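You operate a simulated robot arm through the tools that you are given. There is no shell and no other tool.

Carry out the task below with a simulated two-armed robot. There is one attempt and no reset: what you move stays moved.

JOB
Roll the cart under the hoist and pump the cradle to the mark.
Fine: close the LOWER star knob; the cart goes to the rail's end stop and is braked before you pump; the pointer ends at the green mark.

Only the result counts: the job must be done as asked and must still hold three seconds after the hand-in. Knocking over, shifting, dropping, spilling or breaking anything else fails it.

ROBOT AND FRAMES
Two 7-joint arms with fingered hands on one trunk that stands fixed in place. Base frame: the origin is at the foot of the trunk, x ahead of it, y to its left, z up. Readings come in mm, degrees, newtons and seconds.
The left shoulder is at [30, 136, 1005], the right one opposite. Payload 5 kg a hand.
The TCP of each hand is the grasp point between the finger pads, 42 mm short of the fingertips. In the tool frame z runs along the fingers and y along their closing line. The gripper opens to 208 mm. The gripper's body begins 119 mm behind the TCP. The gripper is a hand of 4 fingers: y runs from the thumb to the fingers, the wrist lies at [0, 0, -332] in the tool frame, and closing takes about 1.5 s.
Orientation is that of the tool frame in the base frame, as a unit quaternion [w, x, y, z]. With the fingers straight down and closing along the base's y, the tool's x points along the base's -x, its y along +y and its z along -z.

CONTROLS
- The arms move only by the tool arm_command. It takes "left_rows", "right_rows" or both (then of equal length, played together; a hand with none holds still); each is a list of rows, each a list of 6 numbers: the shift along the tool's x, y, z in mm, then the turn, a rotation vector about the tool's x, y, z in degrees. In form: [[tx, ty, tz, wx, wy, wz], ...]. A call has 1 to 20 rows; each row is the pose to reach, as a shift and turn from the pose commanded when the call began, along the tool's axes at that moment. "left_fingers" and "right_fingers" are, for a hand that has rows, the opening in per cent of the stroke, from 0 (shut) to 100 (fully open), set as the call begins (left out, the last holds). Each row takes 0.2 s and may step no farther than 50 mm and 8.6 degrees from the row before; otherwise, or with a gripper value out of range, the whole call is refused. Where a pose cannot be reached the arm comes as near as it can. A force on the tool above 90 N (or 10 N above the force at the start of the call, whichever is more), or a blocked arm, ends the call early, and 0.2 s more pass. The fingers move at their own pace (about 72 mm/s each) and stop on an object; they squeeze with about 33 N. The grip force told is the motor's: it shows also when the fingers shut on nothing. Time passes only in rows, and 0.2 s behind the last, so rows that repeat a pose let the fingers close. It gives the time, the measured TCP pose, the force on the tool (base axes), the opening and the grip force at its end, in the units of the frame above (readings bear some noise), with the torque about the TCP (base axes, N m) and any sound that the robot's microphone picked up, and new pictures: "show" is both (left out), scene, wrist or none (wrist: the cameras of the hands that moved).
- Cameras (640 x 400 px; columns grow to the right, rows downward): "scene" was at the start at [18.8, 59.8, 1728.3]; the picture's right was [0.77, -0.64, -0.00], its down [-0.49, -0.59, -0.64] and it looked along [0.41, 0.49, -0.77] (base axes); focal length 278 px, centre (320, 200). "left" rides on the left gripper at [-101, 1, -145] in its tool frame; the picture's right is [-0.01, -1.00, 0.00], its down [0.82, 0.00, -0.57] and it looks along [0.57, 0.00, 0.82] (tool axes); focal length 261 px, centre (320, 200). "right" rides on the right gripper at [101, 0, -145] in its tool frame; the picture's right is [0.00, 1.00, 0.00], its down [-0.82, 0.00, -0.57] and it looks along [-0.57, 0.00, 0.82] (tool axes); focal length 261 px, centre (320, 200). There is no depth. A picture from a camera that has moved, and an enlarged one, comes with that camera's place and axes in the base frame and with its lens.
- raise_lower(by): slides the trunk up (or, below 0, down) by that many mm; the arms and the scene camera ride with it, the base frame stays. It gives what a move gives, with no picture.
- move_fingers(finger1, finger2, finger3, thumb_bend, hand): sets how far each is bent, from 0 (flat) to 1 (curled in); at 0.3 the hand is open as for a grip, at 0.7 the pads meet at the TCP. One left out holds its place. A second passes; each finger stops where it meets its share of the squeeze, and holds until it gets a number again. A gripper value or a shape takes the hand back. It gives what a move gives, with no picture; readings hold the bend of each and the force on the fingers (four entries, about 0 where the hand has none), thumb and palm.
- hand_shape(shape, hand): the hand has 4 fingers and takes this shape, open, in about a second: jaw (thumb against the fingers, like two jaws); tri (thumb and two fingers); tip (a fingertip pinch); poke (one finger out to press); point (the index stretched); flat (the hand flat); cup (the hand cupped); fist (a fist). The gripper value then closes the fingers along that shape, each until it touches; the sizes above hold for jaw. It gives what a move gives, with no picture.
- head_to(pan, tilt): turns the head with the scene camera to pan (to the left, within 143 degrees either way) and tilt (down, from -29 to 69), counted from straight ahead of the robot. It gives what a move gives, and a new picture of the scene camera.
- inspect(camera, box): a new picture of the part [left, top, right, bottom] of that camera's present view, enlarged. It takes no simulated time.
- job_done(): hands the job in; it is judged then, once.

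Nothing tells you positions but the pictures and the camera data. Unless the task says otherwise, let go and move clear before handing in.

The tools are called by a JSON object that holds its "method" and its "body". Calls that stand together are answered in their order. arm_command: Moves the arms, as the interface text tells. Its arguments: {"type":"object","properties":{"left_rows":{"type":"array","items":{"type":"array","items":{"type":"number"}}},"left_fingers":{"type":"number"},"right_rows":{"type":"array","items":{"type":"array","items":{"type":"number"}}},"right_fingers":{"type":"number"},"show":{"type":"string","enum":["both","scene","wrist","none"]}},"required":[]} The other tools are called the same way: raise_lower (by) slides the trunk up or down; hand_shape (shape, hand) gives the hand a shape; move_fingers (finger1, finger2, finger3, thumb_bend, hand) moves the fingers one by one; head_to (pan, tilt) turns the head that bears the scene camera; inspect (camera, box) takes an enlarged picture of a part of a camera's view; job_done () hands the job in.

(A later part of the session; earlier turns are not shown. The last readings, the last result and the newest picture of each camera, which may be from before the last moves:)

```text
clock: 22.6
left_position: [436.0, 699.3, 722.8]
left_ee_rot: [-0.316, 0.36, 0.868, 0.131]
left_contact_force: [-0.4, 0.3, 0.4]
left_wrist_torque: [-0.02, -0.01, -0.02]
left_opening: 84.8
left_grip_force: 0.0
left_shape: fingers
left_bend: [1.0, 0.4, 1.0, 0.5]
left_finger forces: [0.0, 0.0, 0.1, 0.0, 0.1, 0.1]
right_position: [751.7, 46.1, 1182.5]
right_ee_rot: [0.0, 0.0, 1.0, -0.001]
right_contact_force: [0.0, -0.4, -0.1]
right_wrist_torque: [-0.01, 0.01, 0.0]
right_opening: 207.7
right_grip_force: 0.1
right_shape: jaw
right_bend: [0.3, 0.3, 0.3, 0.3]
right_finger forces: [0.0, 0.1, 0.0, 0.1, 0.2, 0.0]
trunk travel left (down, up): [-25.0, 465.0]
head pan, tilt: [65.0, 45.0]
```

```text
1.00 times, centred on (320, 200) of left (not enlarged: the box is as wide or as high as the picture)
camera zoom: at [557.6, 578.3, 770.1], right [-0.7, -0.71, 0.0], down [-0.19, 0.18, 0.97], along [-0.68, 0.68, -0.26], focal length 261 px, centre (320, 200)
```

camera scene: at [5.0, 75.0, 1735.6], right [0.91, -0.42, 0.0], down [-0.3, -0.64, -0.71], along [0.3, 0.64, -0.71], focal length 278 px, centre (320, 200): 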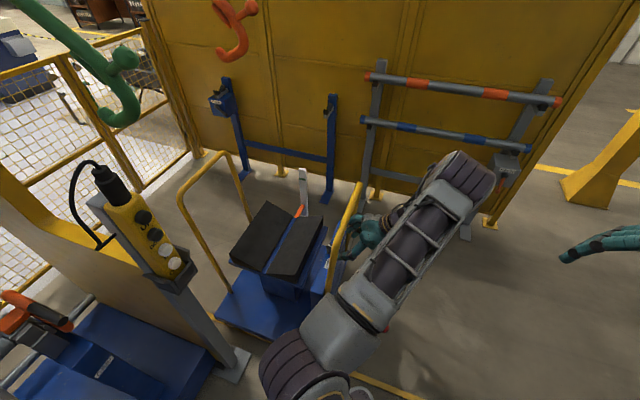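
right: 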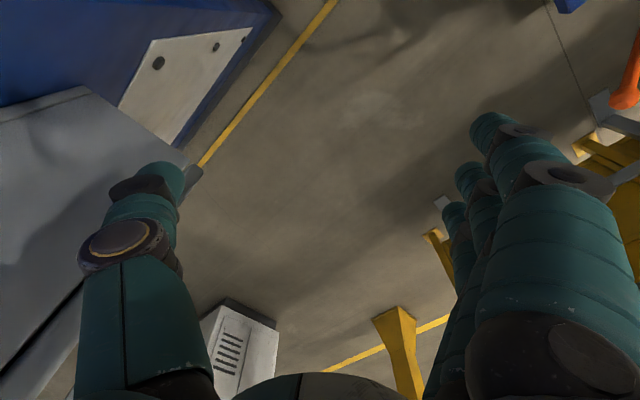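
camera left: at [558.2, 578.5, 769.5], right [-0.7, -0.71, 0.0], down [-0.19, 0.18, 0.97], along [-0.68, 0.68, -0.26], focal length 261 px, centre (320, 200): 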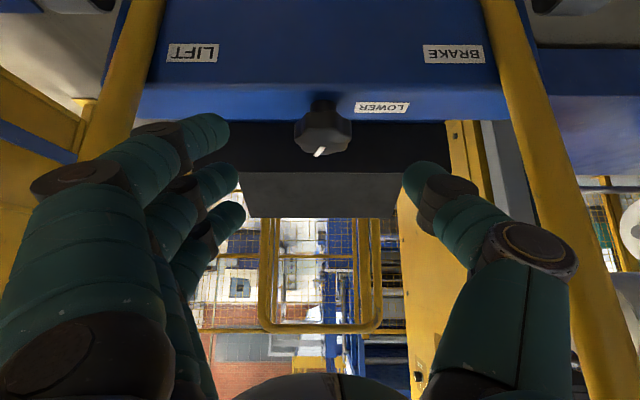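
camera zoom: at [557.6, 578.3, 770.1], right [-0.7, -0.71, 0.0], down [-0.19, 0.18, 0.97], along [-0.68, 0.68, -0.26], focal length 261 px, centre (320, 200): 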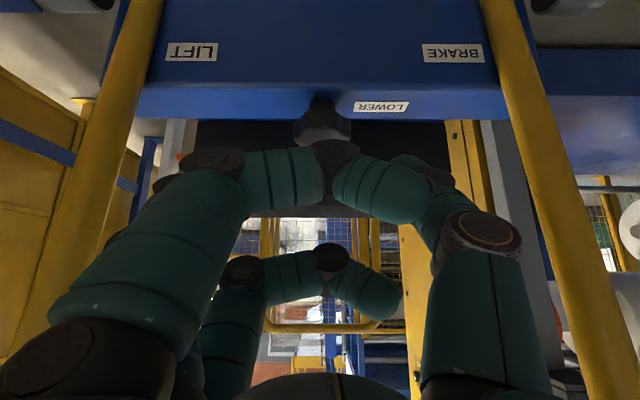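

Fingers 1 and 3 curl out of the way, leaving a thumb–finger-2 pinch. I estimate the knob body at centre (382, 753), z 621–646. I'll swing the hand 25° counter-clockwise about the knob's vertical axis as the starting angle, at a standoff.

{"method": "arm_command", "body": {"left_rows": [[1, 8, 3, 4.0, 0, -4.8], [2, 16, 5, 8.0, 0, -9.6], [3, 23, 8, 12.0, 0, -14.4], [4.4, 31, 10.8, 16.1, 0, -19.2], [4.4, 31, 10.8, 16.1, 0, -19.2]], "show": "wrist"}}

{"method": "inspect", "body": {"camera": "left", "box": [200, 80, 440, 230]}}

```text
clock: 23.8
left_position: [451.8, 729.0, 716.3]
left_ee_rot: [-0.337, 0.161, 0.926, 0.059]
left_contact_force: [-0.4, 0.2, 0.0]
left_wrist_torque: [0.02, 0.02, -0.03]
left_opening: 84.5
left_grip_force: 0.1
left_shape: fingers
left_bend: [1.0, 0.4, 1.0, 0.5]
left_finger forces: [0.0, 0.0, 0.0, 0.1, 0.0, 0.0]
right_position: [751.5, 45.6, 1180.3]
right_ee_rot: [0.0, 0.0, 1.0, 0.0]
right_contact_force: [0.9, 0.3, -0.8]
right_wrist_torque: [0.03, 0.02, 0.02]
right_opening: 207.7
right_grip_force: 0.0
right_shape: jaw
right_bend: [0.3, 0.3, 0.3, 0.3]
right_finger forces: [0.1, 0.0, 0.1, 0.0, 0.1, 0.1]
trunk travel left (down, up): [-25.0, 465.0]
head pan, tilt: [65.0, 45.0]
camera left: at [613.0, 670.8, 763.0], right [-0.34, -0.94, 0.0], down [-0.25, 0.08, 0.97], along [-0.91, 0.33, -0.26], focal length 261 px, centre (320, 200)
```

left: 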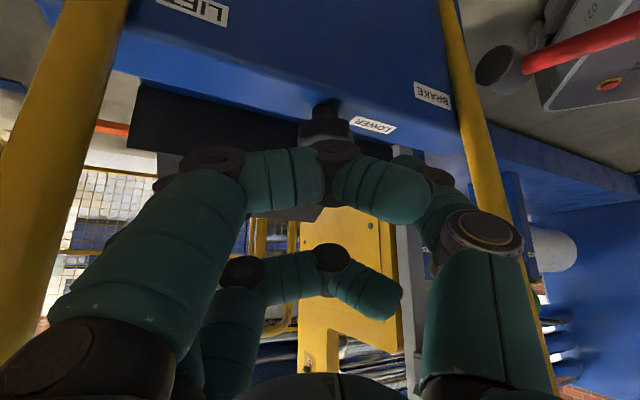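

```text
2.67 times, centred on (320, 155) of left
camera zoom: at [613.0, 670.8, 763.0], right [-0.34, -0.94, 0.0], down [-0.25, 0.08, 0.97], along [-0.91, 0.33, -0.26], focal length 695 px, centre (320, 320)
```

zoom: 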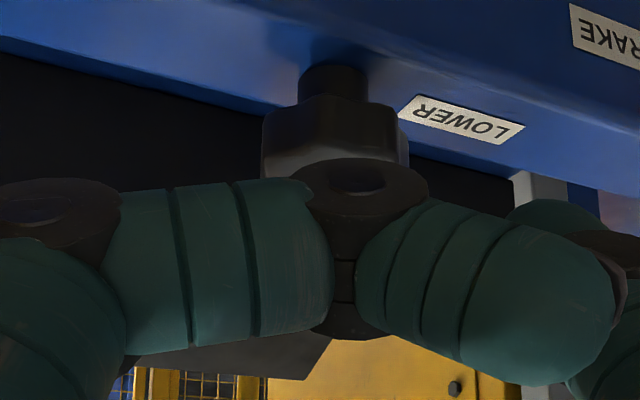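

The knob appears about 5 mm off to the thumb side, so I correct its centre to ≈(384.5, 748.5) and advance along the tool axis toward it.

{"method": "arm_command", "body": {"left_rows": [[0, -4.6, 12, 0, 0, 0], [0, -4.6, 25, 0, 0, 0], [0, -4.6, 38, 0, 0, 0], [0, -4.6, 50, 0, 0, 0], [0, -4.6, 60, 0, 0, 0], [0, -4.6, 60, 0, 0, 0]], "show": "wrist"}}

{"method": "inspect", "body": {"camera": "left", "box": [200, 80, 440, 230]}}

```text
clock: 25.2
left_position: [413.1, 737.5, 670.9]
left_ee_rot: [-0.337, 0.162, 0.926, 0.058]
left_contact_force: [-0.8, 0.9, -0.4]
left_wrist_torque: [0.01, 0.06, -0.03]
left_opening: 84.7
left_grip_force: 0.1
left_shape: fingers
left_bend: [1.0, 0.4, 1.0, 0.5]
left_finger forces: [0.0, 0.0, 0.0, 0.0, 0.1, 0.1]
right_position: [751.1, 45.3, 1181.2]
right_ee_rot: [0.0, 0.0, 1.0, -0.001]
right_contact_force: [0.5, -0.1, -0.1]
right_wrist_torque: [-0.03, -0.02, -0.02]
right_opening: 207.9
right_grip_force: 0.0
right_shape: jaw
right_bend: [0.3, 0.3, 0.3, 0.3]
right_finger forces: [0.1, 0.0, 0.1, 0.0, 0.0, 0.0]
trunk travel left (down, up): [-25.0, 465.0]
head pan, tilt: [65.0, 45.0]
camera left: at [574.3, 678.9, 717.3], right [-0.34, -0.94, 0.0], down [-0.25, 0.09, 0.97], along [-0.91, 0.33, -0.26], focal length 261 px, centre (320, 200)
```

left: 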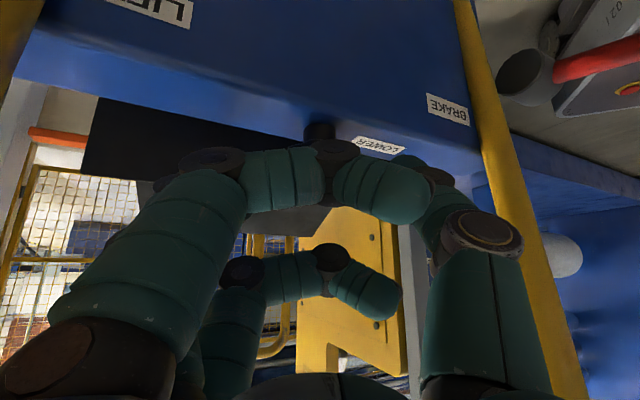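

```text
2.67 times, centred on (320, 155) of left
camera zoom: at [574.3, 678.9, 717.3], right [-0.34, -0.94, 0.0], down [-0.25, 0.09, 0.97], along [-0.91, 0.33, -0.26], focal length 695 px, centre (320, 320)
```

zoom: 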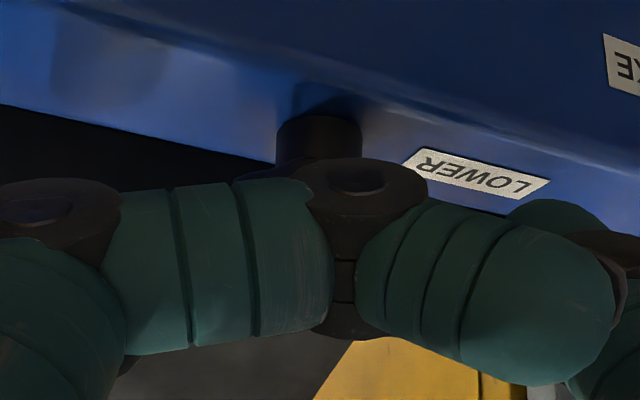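

The stem is centred now, though finger 1 hides the knob body. I'll check with the scene camera before going the final 17 mm.

{"method": "inspect", "body": {"camera": "scene", "box": [280, 160, 440, 320]}}

{"method": "head_to", "body": {"pan": 50, "tilt": 45}}

```text
2.50 times, centred on (360, 240) of scene
camera zoom: at [4.5, 74.2, 1735.7], right [0.91, -0.42, 0.0], down [-0.3, -0.64, -0.71], along [0.3, 0.64, -0.71], focal length 694 px, centre (220, 100)
```

zoom: 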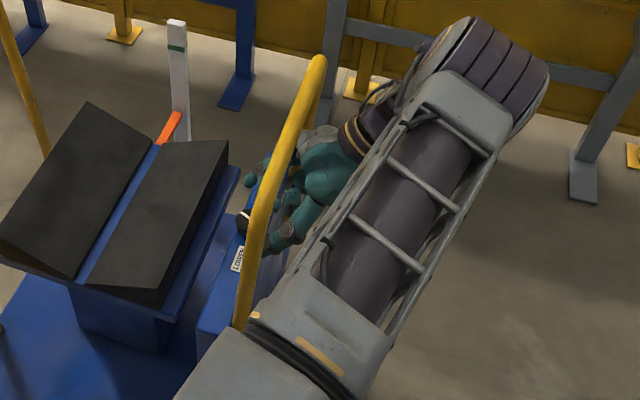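

```text
clock: 25.9
left_position: [412.6, 737.9, 670.5]
left_ee_rot: [-0.337, 0.163, 0.926, 0.06]
left_contact_force: [-0.4, 0.6, 0.9]
left_wrist_torque: [0.0, 0.02, -0.01]
left_opening: 84.5
left_grip_force: 0.1
left_shape: fingers
left_bend: [1.0, 0.4, 1.0, 0.5]
left_finger forces: [0.0, 0.0, 0.1, 0.0, 0.1, 0.0]
right_position: [750.1, 45.0, 1181.2]
right_ee_rot: [0.0, -0.001, 1.0, -0.001]
right_contact_force: [-0.9, 0.4, -0.2]
right_wrist_torque: [-0.02, 0.01, 0.05]
right_opening: 207.8
right_grip_force: 0.0
right_shape: jaw
right_bend: [0.3, 0.3, 0.3, 0.3]
right_finger forces: [0.1, 0.0, 0.0, 0.0, 0.1, 0.1]
trunk travel left (down, up): [-25.0, 465.0]
head pan, tilt: [50.0, 45.0]
camera scene: at [22.4, 63.0, 1735.6], right [0.77, -0.64, 0.0], down [-0.45, -0.54, -0.71], along [0.45, 0.54, -0.71], focal length 278 px, centre (320, 200)
```

scene: 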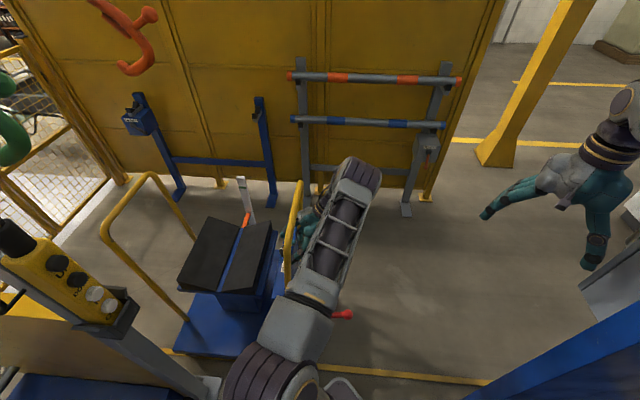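

The hand is under the bar beside the knob with clearance. I'll advance the last ~16 mm and close finger 2 and thumb on the knob.

{"method": "arm_command", "body": {"left_rows": [[0, 0, 6, 0, 0, 0], [0, 0, 12, 0, 0, 0], [0, 0, 16, 0, 0, 0], [0, 0, 16, 0, 0, 0]], "show": "none"}}

{"method": "move_fingers", "body": {"hand": "left", "finger2": 0.75, "thumb_bend": 0.75}}

{"method": "inspect", "body": {"camera": "left", "box": [160, 60, 480, 260]}}

{"method": "inspect", "body": {"camera": "scene", "box": [240, 190, 340, 290]}}

```text
clock: 26.9
left_position: [403.2, 741.4, 659.1]
left_ee_rot: [-0.337, 0.163, 0.925, 0.059]
left_contact_force: [0.3, 0.1, 0.3]
left_wrist_torque: [0.03, 0.02, -0.02]
left_opening: 84.6
left_grip_force: 0.1
left_shape: fingers
left_bend: [1.0, 0.4, 1.0, 0.5]
left_finger forces: [0.1, 0.0, 0.0, 0.0, 0.0, 0.1]
right_position: [751.0, 46.6, 1181.0]
right_ee_rot: [0.0, 0.0, 1.0, 0.0]
right_contact_force: [-0.3, 0.3, 0.7]
right_wrist_torque: [0.04, -0.02, 0.02]
right_opening: 207.8
right_grip_force: 0.1
right_shape: jaw
right_bend: [0.3, 0.3, 0.3, 0.3]
right_finger forces: [0.1, 0.0, 0.0, 0.1, 0.0, 0.0]
trunk travel left (down, up): [-25.0, 465.0]
head pan, tilt: [50.0, 45.0]
```

```text
clock: 27.9
left_position: [400.7, 740.4, 658.8]
left_ee_rot: [-0.337, 0.162, 0.926, 0.058]
left_contact_force: [-16.7, -22.4, -15.1]
left_wrist_torque: [-0.45, 0.04, 0.44]
left_opening: 74.8
left_grip_force: 20.7
left_shape: fingers
left_bend: [1.0, 0.59, 1.0, 0.65]
left_finger forces: [0.1, 7.3, 0.0, 0.0, 34.1, 0.0]
right_position: [750.9, 46.0, 1181.4]
right_ee_rot: [0.001, 0.0, 1.0, 0.001]
right_contact_force: [-1.0, 0.6, 0.3]
right_wrist_torque: [-0.03, -0.01, -0.04]
right_opening: 208.1
right_grip_force: 0.1
right_shape: jaw
right_bend: [0.3, 0.3, 0.3, 0.3]
right_finger forces: [0.1, 0.0, 0.0, 0.1, 0.0, 0.0]
trunk travel left (down, up): [-25.0, 465.0]
head pan, tilt: [50.0, 45.0]
```

```text
2.00 times, centred on (320, 160) of left
camera zoom: at [563.0, 682.0, 704.7], right [-0.34, -0.94, 0.0], down [-0.25, 0.09, 0.97], along [-0.91, 0.32, -0.26], focal length 521 px, centre (320, 280)
```

zoom: 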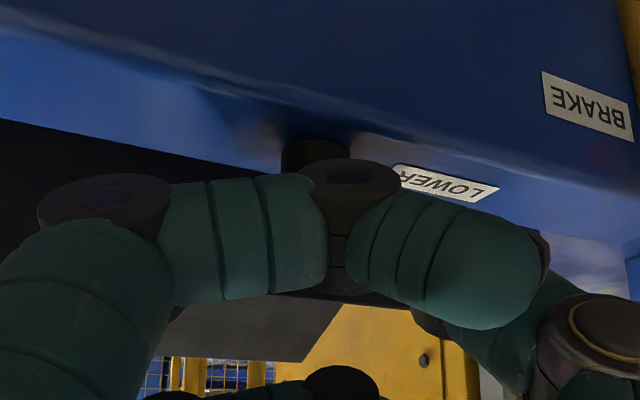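

```text
4.00 times, centred on (290, 240) of scene
camera zoom: at [22.0, 62.8, 1735.5], right [0.77, -0.64, 0.0], down [-0.45, -0.54, -0.71], along [0.45, 0.54, -0.71], focal length 1110 px, centre (440, 40)
```

zoom: 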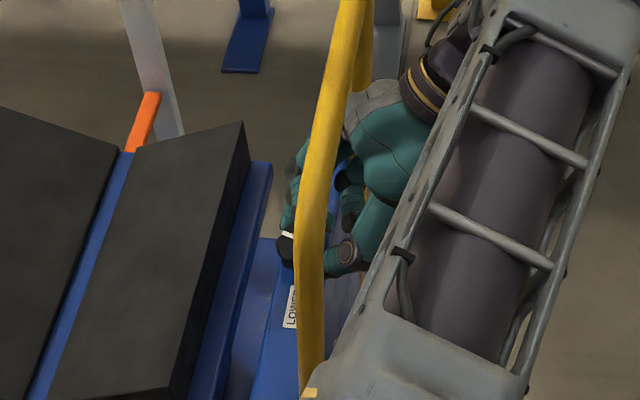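

The pinch holds the knob (thumb 34 N, finger 2 7 N). Now I'll turn it clockwise (seen from above) by 48° about the vertical axis through the knob.

{"method": "arm_command", "body": {"left_rows": [[0.15, -2.87, 0.13, -5.14, 0, 6.13], [0.61, -5.68, 0.51, -10.29, 0, 12.26], [1.36, -8.39, 1.14, -15.43, 0, 18.38], [2.39, -10.92, 2.01, -20.58, 0, 24.51], [3.7, -13.24, 3.1, -25.72, 0, 30.64], [5.22, -15.32, 4.38, -30.86, 0, 36.77], [5.22, -15.32, 4.38, -30.86, 0, 36.77]], "show": "wrist"}}

{"method": "inspect", "body": {"camera": "scene", "box": [240, 190, 340, 290]}}

```text
clock: 29.5
left_position: [389.5, 729.0, 659.4]
left_ee_rot: [-0.284, 0.525, 0.779, 0.191]
left_contact_force: [-25.6, -10.8, -16.2]
left_wrist_torque: [-0.54, 0.25, 0.55]
left_opening: 74.9
left_grip_force: 21.5
left_shape: fingers
left_bend: [1.0, 0.6, 1.0, 0.65]
left_finger forces: [0.0, 7.5, 0.0, 0.0, 35.7, 0.0]
right_position: [749.8, 47.3, 1182.4]
right_ee_rot: [0.001, -0.001, 1.0, -0.001]
right_contact_force: [-0.7, 0.3, 0.2]
right_wrist_torque: [0.0, -0.01, 0.0]
right_opening: 207.6
right_grip_force: 0.1
right_shape: jaw
right_bend: [0.3, 0.3, 0.3, 0.3]
right_finger forces: [0.1, 0.1, 0.1, 0.1, 0.2, 0.0]
trunk travel left (down, up): [-25.0, 465.0]
head pan, tilt: [50.0, 45.0]
camera left: at [455.6, 570.9, 705.6], right [-0.93, -0.38, 0.0], down [-0.1, 0.24, 0.97], along [-0.37, 0.89, -0.26], focal length 261 px, centre (320, 200)
```

left: 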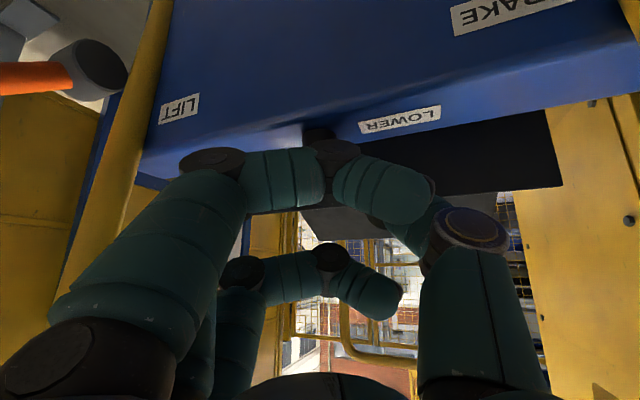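

```text
4.00 times, centred on (290, 240) of scene
camera zoom: at [21.3, 63.5, 1735.6], right [0.77, -0.64, 0.0], down [-0.45, -0.54, -0.71], along [0.45, 0.54, -0.71], focal length 1110 px, centre (440, 40)
```

zoom: 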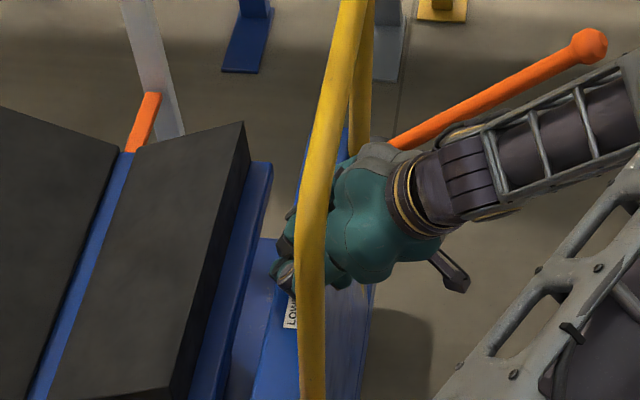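

The rotation went through with light torque. I'll let go and back out to see how far the knob turned.

{"method": "move_fingers", "body": {"hand": "left", "finger2": 0.4, "thumb_bend": 0.5}}

{"method": "arm_command", "body": {"left_rows": [[0, 0, -25, 0, 0, 0], [0, 0, -50, 0, 0, 0], [0, 0, -75, 0, 0, 0], [0, 0, -75, 0, 0, 0]], "show": "wrist"}}

{"method": "inspect", "body": {"camera": "left", "box": [220, 60, 420, 185]}}

{"method": "inspect", "body": {"camera": "scene", "box": [260, 220, 310, 270]}}

```text
clock: 30.5
left_position: [392.4, 729.3, 659.5]
left_ee_rot: [-0.284, 0.525, 0.779, 0.191]
left_contact_force: [-0.1, 0.5, 0.8]
left_wrist_torque: [0.0, 0.02, 0.02]
left_opening: 84.3
left_grip_force: 0.0
left_shape: fingers
left_bend: [1.0, 0.4, 1.0, 0.5]
left_finger forces: [0.0, 0.1, 0.0, 0.0, 0.0, 0.0]
right_position: [750.1, 45.6, 1181.3]
right_ee_rot: [-0.001, 0.001, 1.0, 0.0]
right_contact_force: [-0.3, -0.9, -0.3]
right_wrist_torque: [0.02, 0.0, 0.0]
right_opening: 207.9
right_grip_force: 0.0
right_shape: jaw
right_bend: [0.3, 0.3, 0.3, 0.3]
right_finger forces: [0.0, 0.1, 0.2, 0.0, 0.0, 0.0]
trunk travel left (down, up): [-25.0, 465.0]
head pan, tilt: [50.0, 45.0]
```

```text
clock: 31.5
left_position: [410.6, 684.8, 716.1]
left_ee_rot: [-0.284, 0.525, 0.779, 0.192]
left_contact_force: [0.0, 0.8, -0.5]
left_wrist_torque: [0.0, 0.02, 0.0]
left_opening: 84.3
left_grip_force: 0.0
left_shape: fingers
left_bend: [1.0, 0.4, 1.0, 0.5]
left_finger forces: [0.0, 0.0, 0.0, 0.0, 0.1, 0.1]
right_position: [751.5, 46.4, 1180.3]
right_ee_rot: [0.0, -0.002, 1.0, 0.0]
right_contact_force: [0.5, 0.0, 0.4]
right_wrist_torque: [-0.03, 0.01, 0.02]
right_opening: 207.9
right_grip_force: 0.1
right_shape: jaw
right_bend: [0.3, 0.3, 0.3, 0.3]
right_finger forces: [0.0, 0.1, 0.1, 0.0, 0.0, 0.0]
trunk travel left (down, up): [-25.0, 465.0]
head pan, tilt: [50.0, 45.0]
camera left: at [475.7, 527.2, 763.4], right [-0.93, -0.38, 0.0], down [-0.1, 0.24, 0.97], along [-0.37, 0.89, -0.26], focal length 261 px, centre (320, 200)
```

left: 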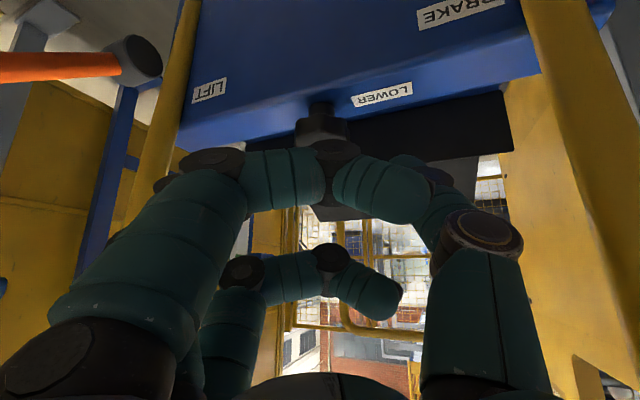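

```text
3.20 times, centred on (320, 122) of left
camera zoom: at [475.7, 527.2, 763.4], right [-0.93, -0.38, 0.0], down [-0.1, 0.24, 0.97], along [-0.37, 0.89, -0.26], focal length 834 px, centre (320, 448)
```

zoom: 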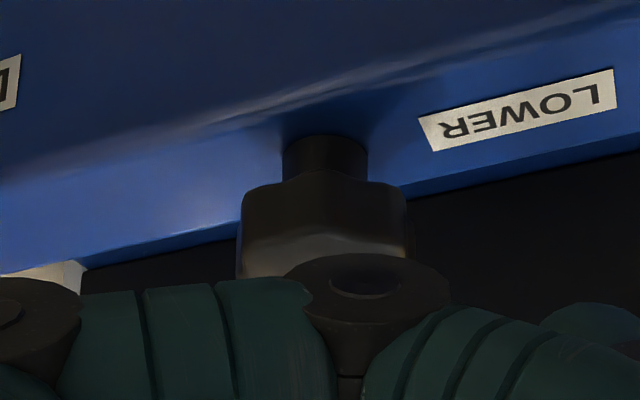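

```text
8.00 times, centred on (285, 245) of scene
camera zoom: at [22.8, 63.5, 1735.5], right [0.77, -0.64, 0.0], down [-0.45, -0.54, -0.71], along [0.45, 0.54, -0.71], focal length 2220 px, centre (600, -160)
```

zoom: 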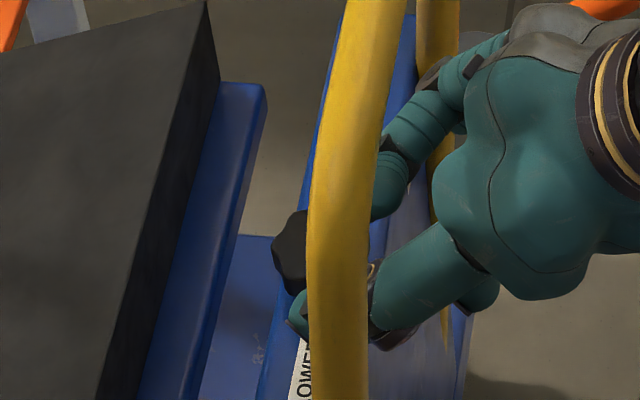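

The white marker went out of the scene camera's view, so the knob did turn. I'll uncurl finger 1 briefly to see the marker from the wrist camera.

{"method": "move_fingers", "body": {"hand": "left", "finger1": 0.4}}

{"method": "inspect", "body": {"camera": "left", "box": [220, 60, 420, 185]}}

```text
clock: 32.5
left_position: [409.9, 685.4, 716.3]
left_ee_rot: [-0.283, 0.524, 0.78, 0.192]
left_contact_force: [0.8, 0.5, 0.3]
left_wrist_torque: [-0.01, 0.04, -0.04]
left_opening: 145.6
left_grip_force: 0.1
left_shape: fingers
left_bend: [0.4, 0.4, 1.0, 0.5]
left_finger forces: [0.1, 0.0, 0.1, 0.0, 0.0, 0.0]
right_position: [751.8, 46.5, 1183.0]
right_ee_rot: [0.0, 0.0, 1.0, 0.0]
right_contact_force: [0.6, -0.1, 0.0]
right_wrist_torque: [0.05, 0.0, 0.02]
right_opening: 207.8
right_grip_force: 0.1
right_shape: jaw
right_bend: [0.3, 0.3, 0.3, 0.3]
right_finger forces: [0.0, 0.0, 0.1, 0.0, 0.1, 0.0]
trunk travel left (down, up): [-25.0, 465.0]
head pan, tilt: [50.0, 45.0]
```

```text
3.20 times, centred on (320, 122) of left
camera zoom: at [475.8, 526.8, 763.7], right [-0.93, -0.38, 0.0], down [-0.1, 0.24, 0.97], along [-0.37, 0.89, -0.26], focal length 834 px, centre (320, 448)
```

zoom: 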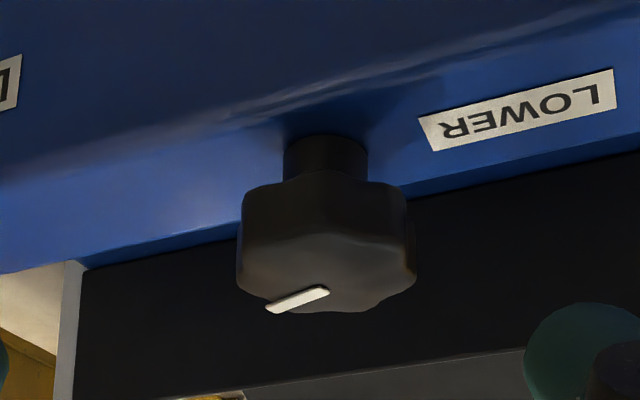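

Marker moved from ~112° to ~60° in the base plane, so the pinch turned the knob about 50° clockwise. I'll ratchet: curl finger 1 again, swing back 48° at standoff, and re-advance.

{"method": "move_fingers", "body": {"hand": "left", "finger1": 1.0}}

{"method": "arm_command", "body": {"left_rows": [[0.51, 9.57, 0.43, 5.14, 0, -6.13], [2.04, 18.96, 1.71, 10.29, 0, -12.26], [4.56, 27.98, 3.82, 15.43, 0, -18.38], [8.01, 36.46, 6.72, 20.58, 0, -24.51], [12.33, 44.22, 10.35, 25.72, 0, -30.64], [17.44, 51.13, 14.64, 30.86, 0, -36.77], [17.44, 51.13, 14.64, 30.86, 0, -36.77]], "show": "none"}}

{"method": "arm_command", "body": {"left_rows": [[0, 0, 20, 0, 0, 0], [0, 0, 40, 0, 0, 0], [0, 0, 60, 0, 0, 0], [0, 0, 75, 0, 0, 0], [0, 0, 75, 0, 0, 0]], "show": "none"}}

{"method": "move_fingers", "body": {"hand": "left", "finger2": 0.75, "thumb_bend": 0.75}}

```text
clock: 33.5
left_position: [410.8, 685.5, 717.2]
left_ee_rot: [-0.284, 0.525, 0.779, 0.191]
left_contact_force: [0.8, 0.1, -0.1]
left_wrist_torque: [0.0, -0.02, -0.03]
left_opening: 84.6
left_grip_force: 0.0
left_shape: fingers
left_bend: [1.0, 0.4, 1.0, 0.5]
left_finger forces: [0.1, 0.0, 0.0, 0.0, 0.1, 0.0]
right_position: [751.0, 46.6, 1182.4]
right_ee_rot: [0.001, 0.001, 1.0, 0.0]
right_contact_force: [-0.2, 0.3, -0.6]
right_wrist_torque: [-0.04, 0.0, 0.0]
right_opening: 208.0
right_grip_force: 0.0
right_shape: jaw
right_bend: [0.3, 0.3, 0.3, 0.3]
right_finger forces: [0.0, 0.1, 0.0, 0.0, 0.1, 0.0]
trunk travel left (down, up): [-25.0, 465.0]
head pan, tilt: [50.0, 45.0]
```

```text
clock: 35.1
left_position: [448.9, 724.0, 718.7]
left_ee_rot: [-0.337, 0.162, 0.925, 0.059]
left_contact_force: [-0.2, -0.5, -0.1]
left_wrist_torque: [0.03, -0.01, 0.0]
left_opening: 84.5
left_grip_force: 0.1
left_shape: fingers
left_bend: [1.0, 0.4, 1.0, 0.5]
left_finger forces: [0.1, 0.0, 0.1, 0.0, 0.0, 0.1]
right_position: [752.7, 45.3, 1180.7]
right_ee_rot: [0.001, 0.0, 1.0, 0.0]
right_contact_force: [-0.6, -0.4, 0.1]
right_wrist_torque: [0.08, 0.02, -0.01]
right_opening: 207.8
right_grip_force: 0.2
right_shape: jaw
right_bend: [0.3, 0.3, 0.3, 0.3]
right_finger forces: [0.0, 0.0, 0.0, 0.0, 0.0, 0.0]
trunk travel left (down, up): [-25.0, 465.0]
head pan, tilt: [50.0, 45.0]
```

```text
clock: 36.3
left_position: [404.5, 740.5, 658.7]
left_ee_rot: [-0.337, 0.163, 0.925, 0.06]
left_contact_force: [0.5, 0.4, 0.2]
left_wrist_torque: [0.02, 0.0, 0.04]
left_opening: 84.4
left_grip_force: 0.1
left_shape: fingers
left_bend: [1.0, 0.4, 1.0, 0.5]
left_finger forces: [0.0, 0.0, 0.1, 0.0, 0.1, 0.0]
right_position: [751.1, 46.0, 1181.8]
right_ee_rot: [0.0, 0.0, 1.0, -0.001]
right_contact_force: [-0.4, 0.2, 0.3]
right_wrist_torque: [0.01, 0.01, -0.02]
right_opening: 207.8
right_grip_force: 0.1
right_shape: jaw
right_bend: [0.3, 0.3, 0.3, 0.3]
right_finger forces: [0.1, 0.0, 0.0, 0.0, 0.0, 0.1]
trunk travel left (down, up): [-25.0, 465.0]
head pan, tilt: [50.0, 45.0]
```

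```text
clock: 37.3
left_position: [402.7, 739.1, 657.7]
left_ee_rot: [-0.337, 0.162, 0.926, 0.058]
left_contact_force: [-14.7, -23.5, -16.0]
left_wrist_torque: [-0.48, -0.03, 0.62]
left_opening: 74.8
left_grip_force: 21.0
left_shape: fingers
left_bend: [1.0, 0.59, 1.0, 0.66]
left_finger forces: [0.0, 7.7, 0.0, 0.1, 33.1, 0.1]
right_position: [750.3, 46.0, 1181.4]
right_ee_rot: [0.0, 0.001, 1.0, 0.001]
right_contact_force: [-0.5, 0.4, 0.2]
right_wrist_torque: [0.01, 0.01, 0.0]
right_opening: 207.8
right_grip_force: 0.1
right_shape: jaw
right_bend: [0.3, 0.3, 0.3, 0.3]
right_finger forces: [0.1, 0.0, 0.0, 0.1, 0.0, 0.0]
trunk travel left (down, up): [-25.0, 465.0]
head pan, tilt: [50.0, 45.0]
```

The pinch is back on the knob at the start angle. Now another 48° clockwise, then open in place and check.

{"method": "arm_command", "body": {"left_rows": [[0.15, -2.87, 0.13, -5.14, 0, 6.13], [0.61, -5.68, 0.51, -10.29, 0, 12.26], [1.36, -8.39, 1.14, -15.43, 0, 18.38], [2.39, -10.92, 2.01, -20.58, 0, 24.51], [3.7, -13.24, 3.1, -25.72, 0, 30.64], [5.22, -15.32, 4.38, -30.86, 0, 36.77], [5.22, -15.32, 4.38, -30.86, 0, 36.77]], "show": "none"}}

{"method": "move_fingers", "body": {"hand": "left", "finger2": 0.4, "thumb_bend": 0.5}}

{"method": "arm_command", "body": {"left_rows": [[0, 0, -25, 0, 0, 0], [0, 0, -50, 0, 0, 0], [0, 0, -75, 0, 0, 0], [0, 0, -75, 0, 0, 0]], "show": "none"}}

{"method": "move_fingers", "body": {"hand": "left", "finger1": 0.4}}

{"method": "inspect", "body": {"camera": "left", "box": [220, 60, 420, 185]}}

```text
clock: 38.9
left_position: [391.4, 724.7, 659.2]
left_ee_rot: [-0.284, 0.526, 0.779, 0.19]
left_contact_force: [-18.0, -47.4, -4.4]
left_wrist_torque: [-1.17, 0.3, 1.72]
left_opening: 73.5
left_grip_force: 27.5
left_shape: fingers
left_bend: [1.0, 0.6, 1.0, 0.67]
left_finger forces: [0.0, 8.1, 0.0, 0.1, 47.3, 0.0]
right_position: [749.6, 44.3, 1180.8]
right_ee_rot: [0.001, 0.0, 1.0, 0.0]
right_contact_force: [-0.1, 0.9, 0.0]
right_wrist_torque: [0.02, 0.03, 0.02]
right_opening: 207.8
right_grip_force: 0.0
right_shape: jaw
right_bend: [0.3, 0.3, 0.3, 0.3]
right_finger forces: [0.0, 0.0, 0.0, 0.0, 0.0, 0.1]
trunk travel left (down, up): [-25.0, 465.0]
head pan, tilt: [50.0, 45.0]
```

```text
clock: 39.9
left_position: [394.1, 728.1, 659.6]
left_ee_rot: [-0.283, 0.525, 0.78, 0.191]
left_contact_force: [0.1, -0.1, 0.5]
left_wrist_torque: [0.0, -0.03, -0.02]
left_opening: 84.2
left_grip_force: 0.1
left_shape: fingers
left_bend: [1.0, 0.4, 1.0, 0.5]
left_finger forces: [0.0, 0.0, 0.0, 0.0, 0.0, 0.0]
right_position: [751.5, 45.1, 1181.6]
right_ee_rot: [0.0, 0.0, 1.0, 0.001]
right_contact_force: [0.1, -0.3, 1.0]
right_wrist_torque: [0.0, -0.01, -0.03]
right_opening: 207.9
right_grip_force: 0.1
right_shape: jaw
right_bend: [0.3, 0.3, 0.3, 0.3]
right_finger forces: [0.0, 0.0, 0.0, 0.1, 0.0, 0.0]
trunk travel left (down, up): [-25.0, 465.0]
head pan, tilt: [50.0, 45.0]
```

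```text
clock: 40.9
left_position: [412.2, 684.5, 716.4]
left_ee_rot: [-0.283, 0.525, 0.779, 0.191]
left_contact_force: [0.0, -0.2, -0.8]
left_wrist_torque: [-0.02, 0.03, 0.03]
left_opening: 84.6
left_grip_force: 0.0
left_shape: fingers
left_bend: [1.0, 0.4, 1.0, 0.5]
left_finger forces: [0.0, 0.0, 0.0, 0.0, 0.1, 0.2]
right_position: [751.7, 47.7, 1180.5]
right_ee_rot: [0.0, -0.001, 1.0, 0.0]
right_contact_force: [0.2, 0.6, 0.3]
right_wrist_torque: [-0.04, -0.02, 0.01]
right_opening: 207.9
right_grip_force: 0.0
right_shape: jaw
right_bend: [0.3, 0.3, 0.3, 0.3]
right_finger forces: [0.1, 0.0, 0.0, 0.1, 0.0, 0.0]
trunk travel left (down, up): [-25.0, 465.0]
head pan, tilt: [50.0, 45.0]
```

```text
clock: 41.9
left_position: [411.0, 684.3, 717.7]
left_ee_rot: [-0.284, 0.524, 0.78, 0.191]
left_contact_force: [0.7, 1.0, 0.1]
left_wrist_torque: [-0.01, -0.01, 0.01]
left_opening: 145.7
left_grip_force: 0.1
left_shape: fingers
left_bend: [0.4, 0.4, 1.0, 0.5]
left_finger forces: [0.0, 0.1, 0.0, 0.1, 0.0, 0.0]
right_position: [751.6, 45.8, 1180.2]
right_ee_rot: [0.0, 0.001, 1.0, 0.0]
right_contact_force: [-0.4, -0.4, 0.8]
right_wrist_torque: [0.02, -0.01, 0.0]
right_opening: 207.9
right_grip_force: 0.0
right_shape: jaw
right_bend: [0.3, 0.3, 0.3, 0.3]
right_finger forces: [0.0, 0.0, 0.1, 0.1, 0.0, 0.1]
trunk travel left (down, up): [-25.0, 465.0]
head pan, tilt: [50.0, 45.0]
```

```text
3.20 times, centred on (320, 122) of left
camera zoom: at [477.3, 525.1, 764.2], right [-0.93, -0.38, 0.0], down [-0.1, 0.24, 0.97], along [-0.37, 0.89, -0.26], focal length 834 px, centre (320, 448)
```

zoom: 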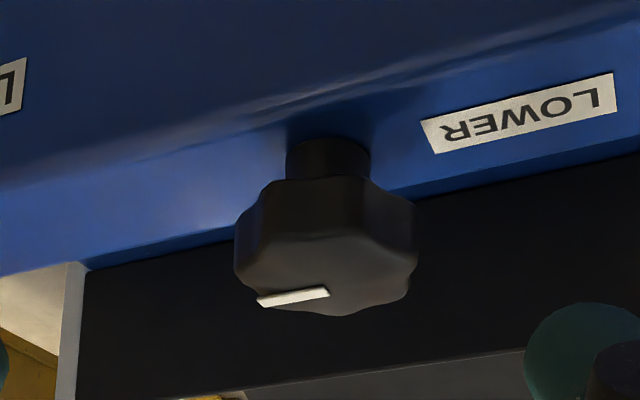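

During the second turn the torque and force rose sharply (stop reached), and the marker now lies along the console's length, so the LOWER knob appears closed. Next I back the hand out from under the bar and open it for a palm grip on the handle bar.

{"method": "arm_command", "body": {"left_rows": [[0, 0, -40, 0, 0, 0], [0, 0, -80, 0, 0, 0], [0, 0, -120, 0, 0, 0], [0, 0, -160, 0, 0, 0], [0, 0, -200, 0, 0, 0]], "show": "both"}}

{"method": "inspect", "body": {"camera": "left", "box": [220, 60, 420, 185]}}

```text
clock: 43.1
left_position: [458.0, 563.0, 867.0]
left_ee_rot: [-0.284, 0.524, 0.78, 0.191]
left_contact_force: [-1.2, -0.6, 1.0]
left_wrist_torque: [0.03, -0.06, -0.05]
left_opening: 146.0
left_grip_force: 0.0
left_shape: fingers
left_bend: [0.4, 0.4, 1.0, 0.5]
left_finger forces: [0.0, 0.0, 0.0, 0.1, 0.0, 0.1]
right_position: [750.6, 45.8, 1182.4]
right_ee_rot: [0.0, 0.0, 1.0, 0.0]
right_contact_force: [-0.3, -0.8, 0.8]
right_wrist_torque: [0.11, -0.06, 0.03]
right_opening: 207.8
right_grip_force: 0.0
right_shape: jaw
right_bend: [0.3, 0.3, 0.3, 0.3]
right_finger forces: [0.0, 0.0, 0.0, 0.0, 0.0, 0.1]
trunk travel left (down, up): [-25.0, 465.0]
head pan, tilt: [50.0, 45.0]
camera scene: at [21.4, 61.8, 1735.8], right [0.77, -0.64, 0.0], down [-0.45, -0.54, -0.71], along [0.45, 0.54, -0.71], focal length 278 px, centre (320, 200)
camera left: at [523.6, 404.5, 914.7], right [-0.92, -0.38, 0.0], down [-0.1, 0.24, 0.97], along [-0.37, 0.89, -0.26], focal length 261 px, centre (320, 200)
```

scene: 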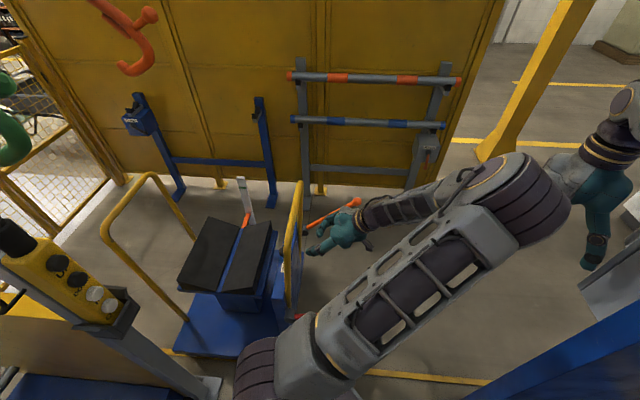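
left: 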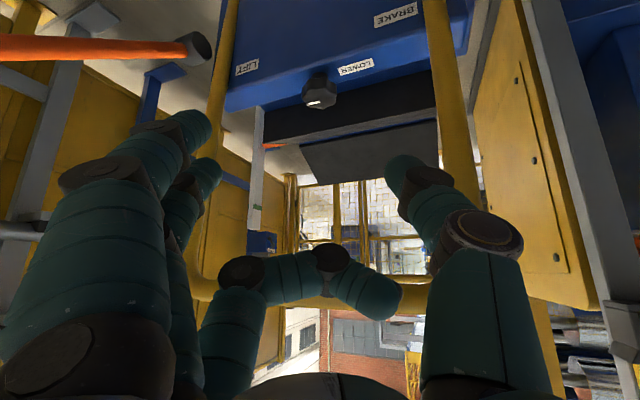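

```text
3.20 times, centred on (320, 122) of left
camera zoom: at [523.6, 404.5, 914.7], right [-0.92, -0.38, 0.0], down [-0.1, 0.24, 0.97], along [-0.37, 0.89, -0.26], focal length 834 px, centre (320, 448)
```

zoom: 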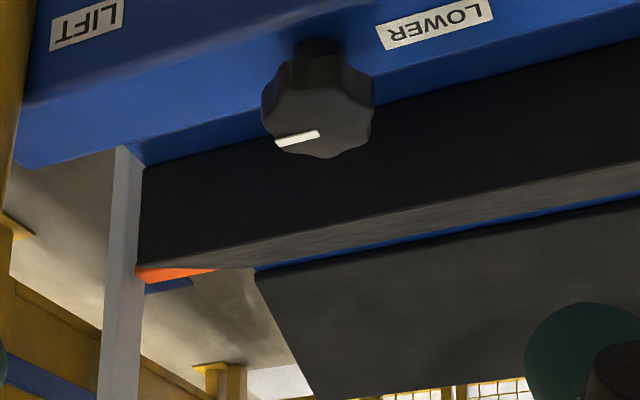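

The hand is clear and the knob marker sits parallel to the console, as expected for closed. For rolling, I'll make a fist and push the handle bar's middle from the operator side along the rail direction. First the fist, then half of the reorientation, watching elbow clearance to the right hand.

{"method": "hand_shape", "body": {"hand": "left", "shape": "fist"}}

{"method": "arm_command", "body": {"left_rows": [[16, 0, 10, 2.9, 5.6, -1.7], [32, -1, 19, 5.8, 11.3, -3.3], [48, -1, 29, 8.7, 16.9, -5.0], [64, -2, 38, 11.6, 22.5, -6.7]], "show": "both"}}

```text
clock: 44.0
left_position: [458.0, 563.3, 866.7]
left_ee_rot: [-0.284, 0.524, 0.78, 0.191]
left_contact_force: [1.4, 0.8, -0.9]
left_wrist_torque: [-0.01, 0.09, 0.12]
left_opening: 0.0
left_grip_force: 0.1
left_shape: fist
left_bend: [1.0, 1.0, 1.0, 0.53]
left_finger forces: [0.0, 0.1, 0.0, 0.1, 0.0, 0.0]
right_position: [751.4, 45.9, 1180.2]
right_ee_rot: [0.0, 0.0, 1.0, 0.0]
right_contact_force: [0.3, 0.1, 0.1]
right_wrist_torque: [-0.01, -0.03, -0.02]
right_opening: 207.7
right_grip_force: 0.0
right_shape: jaw
right_bend: [0.3, 0.3, 0.3, 0.3]
right_finger forces: [0.0, 0.0, 0.1, 0.0, 0.0, 0.0]
trunk travel left (down, up): [-25.0, 465.0]
head pan, tilt: [50.0, 45.0]
```

```text
clock: 45.0
left_position: [429.1, 633.3, 880.4]
left_ee_rot: [-0.47, 0.4, 0.754, 0.226]
left_contact_force: [0.9, 0.1, -1.1]
left_wrist_torque: [0.02, 0.03, 0.03]
left_opening: 0.0
left_grip_force: 0.0
left_shape: fist
left_bend: [1.0, 1.0, 1.0, 0.53]
left_finger forces: [0.0, 0.0, 0.0, 0.0, 0.1, 0.1]
right_position: [751.2, 47.3, 1180.9]
right_ee_rot: [0.0, 0.0, 1.0, 0.0]
right_contact_force: [0.8, -0.2, -0.7]
right_wrist_torque: [-0.04, 0.06, -0.01]
right_opening: 207.9
right_grip_force: 0.2
right_shape: jaw
right_bend: [0.3, 0.3, 0.3, 0.3]
right_finger forces: [0.0, 0.1, 0.1, 0.0, 0.1, 0.0]
trunk travel left (down, up): [-25.0, 465.0]
head pan, tilt: [50.0, 45.0]
camera scene: at [23.0, 63.2, 1735.6], right [0.77, -0.64, 0.0], down [-0.45, -0.54, -0.71], along [0.45, 0.54, -0.71], focal length 278 px, centre (320, 200)
camera left: at [531.6, 488.6, 857.3], right [-0.81, -0.58, 0.03], down [0.1, -0.09, 0.99], along [-0.57, 0.81, 0.14], focal length 261 px, centre (320, 200)
```

scene: 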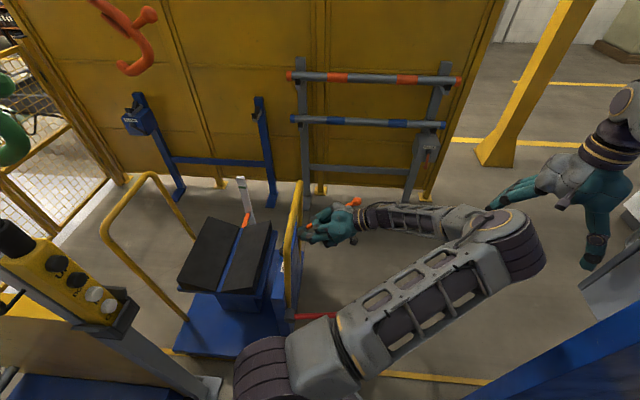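
left: 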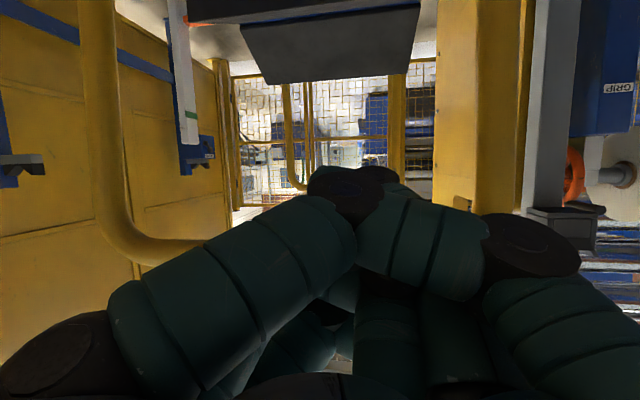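

Elbow and right hand still have clearance (~10 cm). The fist's front reaches about the TCP, so I'll complete the reorientation to just short of the bar.

{"method": "arm_command", "body": {"left_rows": [[9, 3, 13, 2.9, 5.6, -1.7], [19, 6, 27, 5.8, 11.3, -3.4], [28, 10, 40, 8.7, 16.9, -5.0], [28, 10, 40, 8.7, 16.9, -5.0]], "show": "both"}}

{"method": "inspect", "body": {"camera": "scene", "box": [240, 160, 400, 260]}}

```text
clock: 46.0
left_position: [409.2, 676.5, 888.6]
left_ee_rot: [-0.594, 0.293, 0.708, 0.246]
left_contact_force: [-0.3, 0.0, 0.4]
left_wrist_torque: [-0.03, -0.03, -0.02]
left_opening: 0.0
left_grip_force: 0.0
left_shape: fist
left_bend: [1.0, 1.0, 1.0, 0.53]
left_finger forces: [0.1, 0.0, 0.0, 0.0, 0.0, 0.0]
right_position: [749.3, 45.8, 1182.1]
right_ee_rot: [0.001, 0.0, 1.0, -0.001]
right_contact_force: [-0.3, -0.9, 0.1]
right_wrist_torque: [0.06, -0.04, 0.0]
right_opening: 207.8
right_grip_force: 0.1
right_shape: jaw
right_bend: [0.3, 0.3, 0.3, 0.3]
right_finger forces: [0.0, 0.0, 0.0, 0.0, 0.0, 0.1]
trunk travel left (down, up): [-25.0, 465.0]
head pan, tilt: [50.0, 45.0]
camera scene: at [21.6, 62.1, 1735.8], right [0.77, -0.64, 0.0], down [-0.45, -0.54, -0.71], along [0.45, 0.54, -0.71], focal length 278 px, centre (320, 200)
camera left: at [524.6, 563.0, 815.7], right [-0.71, -0.71, -0.01], down [0.29, -0.3, 0.91], along [-0.64, 0.64, 0.42], focal length 261 px, centre (320, 200)
```

scene: 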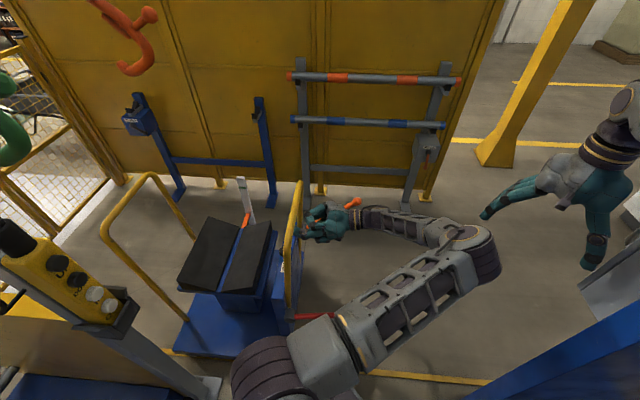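
left: 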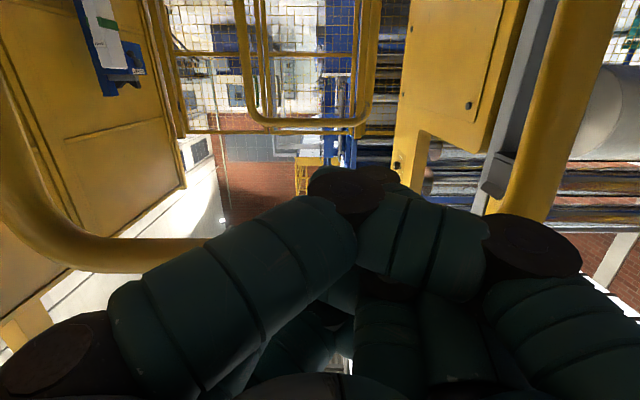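

```text
4.00 times, centred on (320, 210) of scene
camera zoom: at [21.6, 62.1, 1735.8], right [0.77, -0.64, 0.0], down [-0.45, -0.54, -0.71], along [0.45, 0.54, -0.71], focal length 1110 px, centre (320, 160)
```

zoom: 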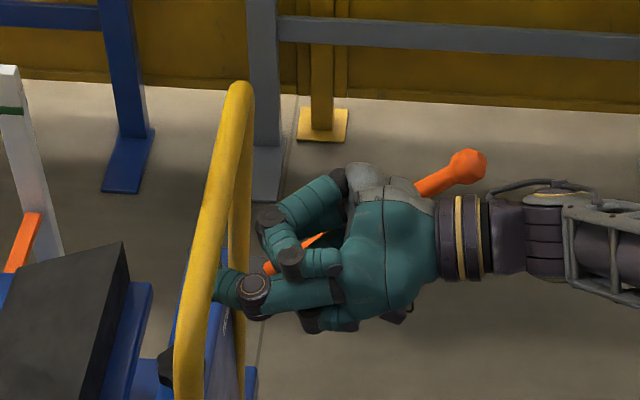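

The thumb still sticks forward near the bar; I'll fold it in before pushing.

{"method": "move_fingers", "body": {"hand": "left", "finger1": 1.0, "finger2": 1.0, "finger3": 1.0, "thumb_bend": 1.0}}

{"method": "inspect", "body": {"camera": "scene", "box": [260, 180, 360, 250]}}

{"method": "inspect", "body": {"camera": "left", "box": [0, 0, 640, 400]}}

```text
clock: 47.0
left_position: [410.5, 677.2, 888.1]
left_ee_rot: [-0.594, 0.292, 0.708, 0.245]
left_contact_force: [-0.2, 0.0, 0.5]
left_wrist_torque: [0.01, 0.03, -0.02]
left_opening: 69.1
left_grip_force: 0.0
left_shape: fingers
left_bend: [1.0, 1.0, 1.0, 0.92]
left_finger forces: [0.0, 0.1, 0.0, 0.1, 0.0, 0.0]
right_position: [750.2, 47.0, 1180.9]
right_ee_rot: [0.0, 0.0, 1.0, 0.0]
right_contact_force: [-0.2, 0.5, -0.8]
right_wrist_torque: [-0.03, -0.01, 0.05]
right_opening: 207.8
right_grip_force: 0.0
right_shape: jaw
right_bend: [0.3, 0.3, 0.3, 0.3]
right_finger forces: [0.1, 0.0, 0.0, 0.0, 0.0, 0.0]
trunk travel left (down, up): [-25.0, 465.0]
head pan, tilt: [50.0, 45.0]
```

```text
5.71 times, centred on (310, 215) of scene
camera zoom: at [22.5, 62.8, 1735.6], right [0.77, -0.64, 0.0], down [-0.45, -0.54, -0.71], along [0.45, 0.54, -0.71], focal length 1586 px, centre (377, 114)
```

zoom: 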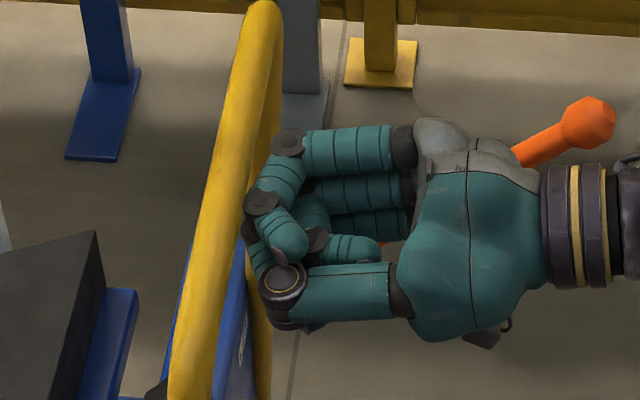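

```text
1.00 times, centred on (320, 200) of left (not enlarged: the box is as wide or as high as the picture)
camera zoom: at [524.9, 563.3, 815.1], right [-0.71, -0.71, 0.0], down [0.29, -0.3, 0.91], along [-0.64, 0.64, 0.42], focal length 261 px, centre (320, 200)
```

zoom: 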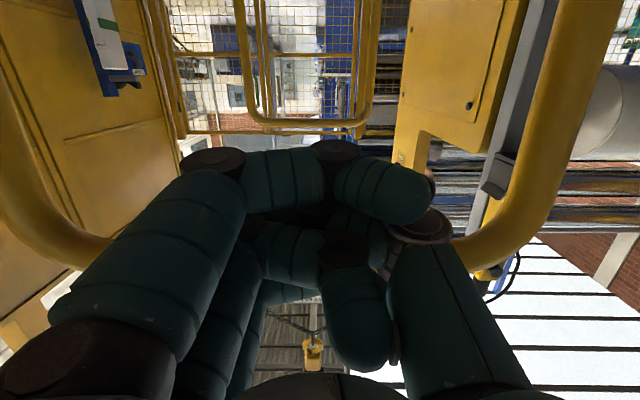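

The fist is compact now. I'll begin pushing slowly along the rail direction and watch the force.

{"method": "arm_command", "body": {"left_rows": [[1.7, 0, 9.9, 0, 0, 0], [3.5, 0, 19.7, 0, 0, 0], [5.2, 0, 29.6, 0, 0, 0], [7, 0, 39.4, 0, 0, 0], [8.7, 0, 49.3, 0, 0, 0], [10.4, 0, 59.1, 0, 0, 0], [12.2, 0, 69, 0, 0, 0], [13.9, 0, 78.8, 0, 0, 0]], "show": "scene"}}

```text
clock: 48.0
left_position: [403.1, 694.7, 883.1]
left_ee_rot: [-0.583, 0.304, 0.71, 0.251]
left_contact_force: [49.1, -48.3, -0.2]
left_wrist_torque: [2.65, 2.35, -1.34]
left_opening: 69.1
left_grip_force: 30.2
left_shape: fingers
left_bend: [1.0, 1.0, 1.0, 0.92]
left_finger forces: [0.1, 0.0, 60.3, 0.0, 0.0, 0.0]
right_position: [749.5, 51.3, 1180.9]
right_ee_rot: [0.0, -0.004, 1.0, 0.001]
right_contact_force: [-1.8, 2.2, 1.5]
right_wrist_torque: [-0.4, -0.29, 0.02]
right_opening: 207.9
right_grip_force: 0.0
right_shape: jaw
right_bend: [0.3, 0.3, 0.3, 0.3]
right_finger forces: [0.0, 0.0, 0.1, 0.0, 0.0, 0.0]
trunk travel left (down, up): [-25.0, 465.0]
head pan, tilt: [50.0, 45.0]
stopped in row 4 (left hand): the force on the tool passed its limit at 99 N (the readings are from after the stop); the commanded pose is now the measured one
camera scene: at [23.7, 60.9, 1735.9], right [0.77, -0.64, 0.0], down [-0.46, -0.54, -0.71], along [0.45, 0.54, -0.71], focal length 278 px, centre (320, 200)
```

scene: 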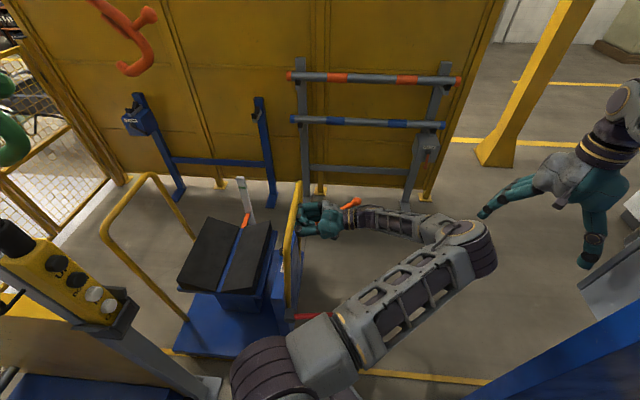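

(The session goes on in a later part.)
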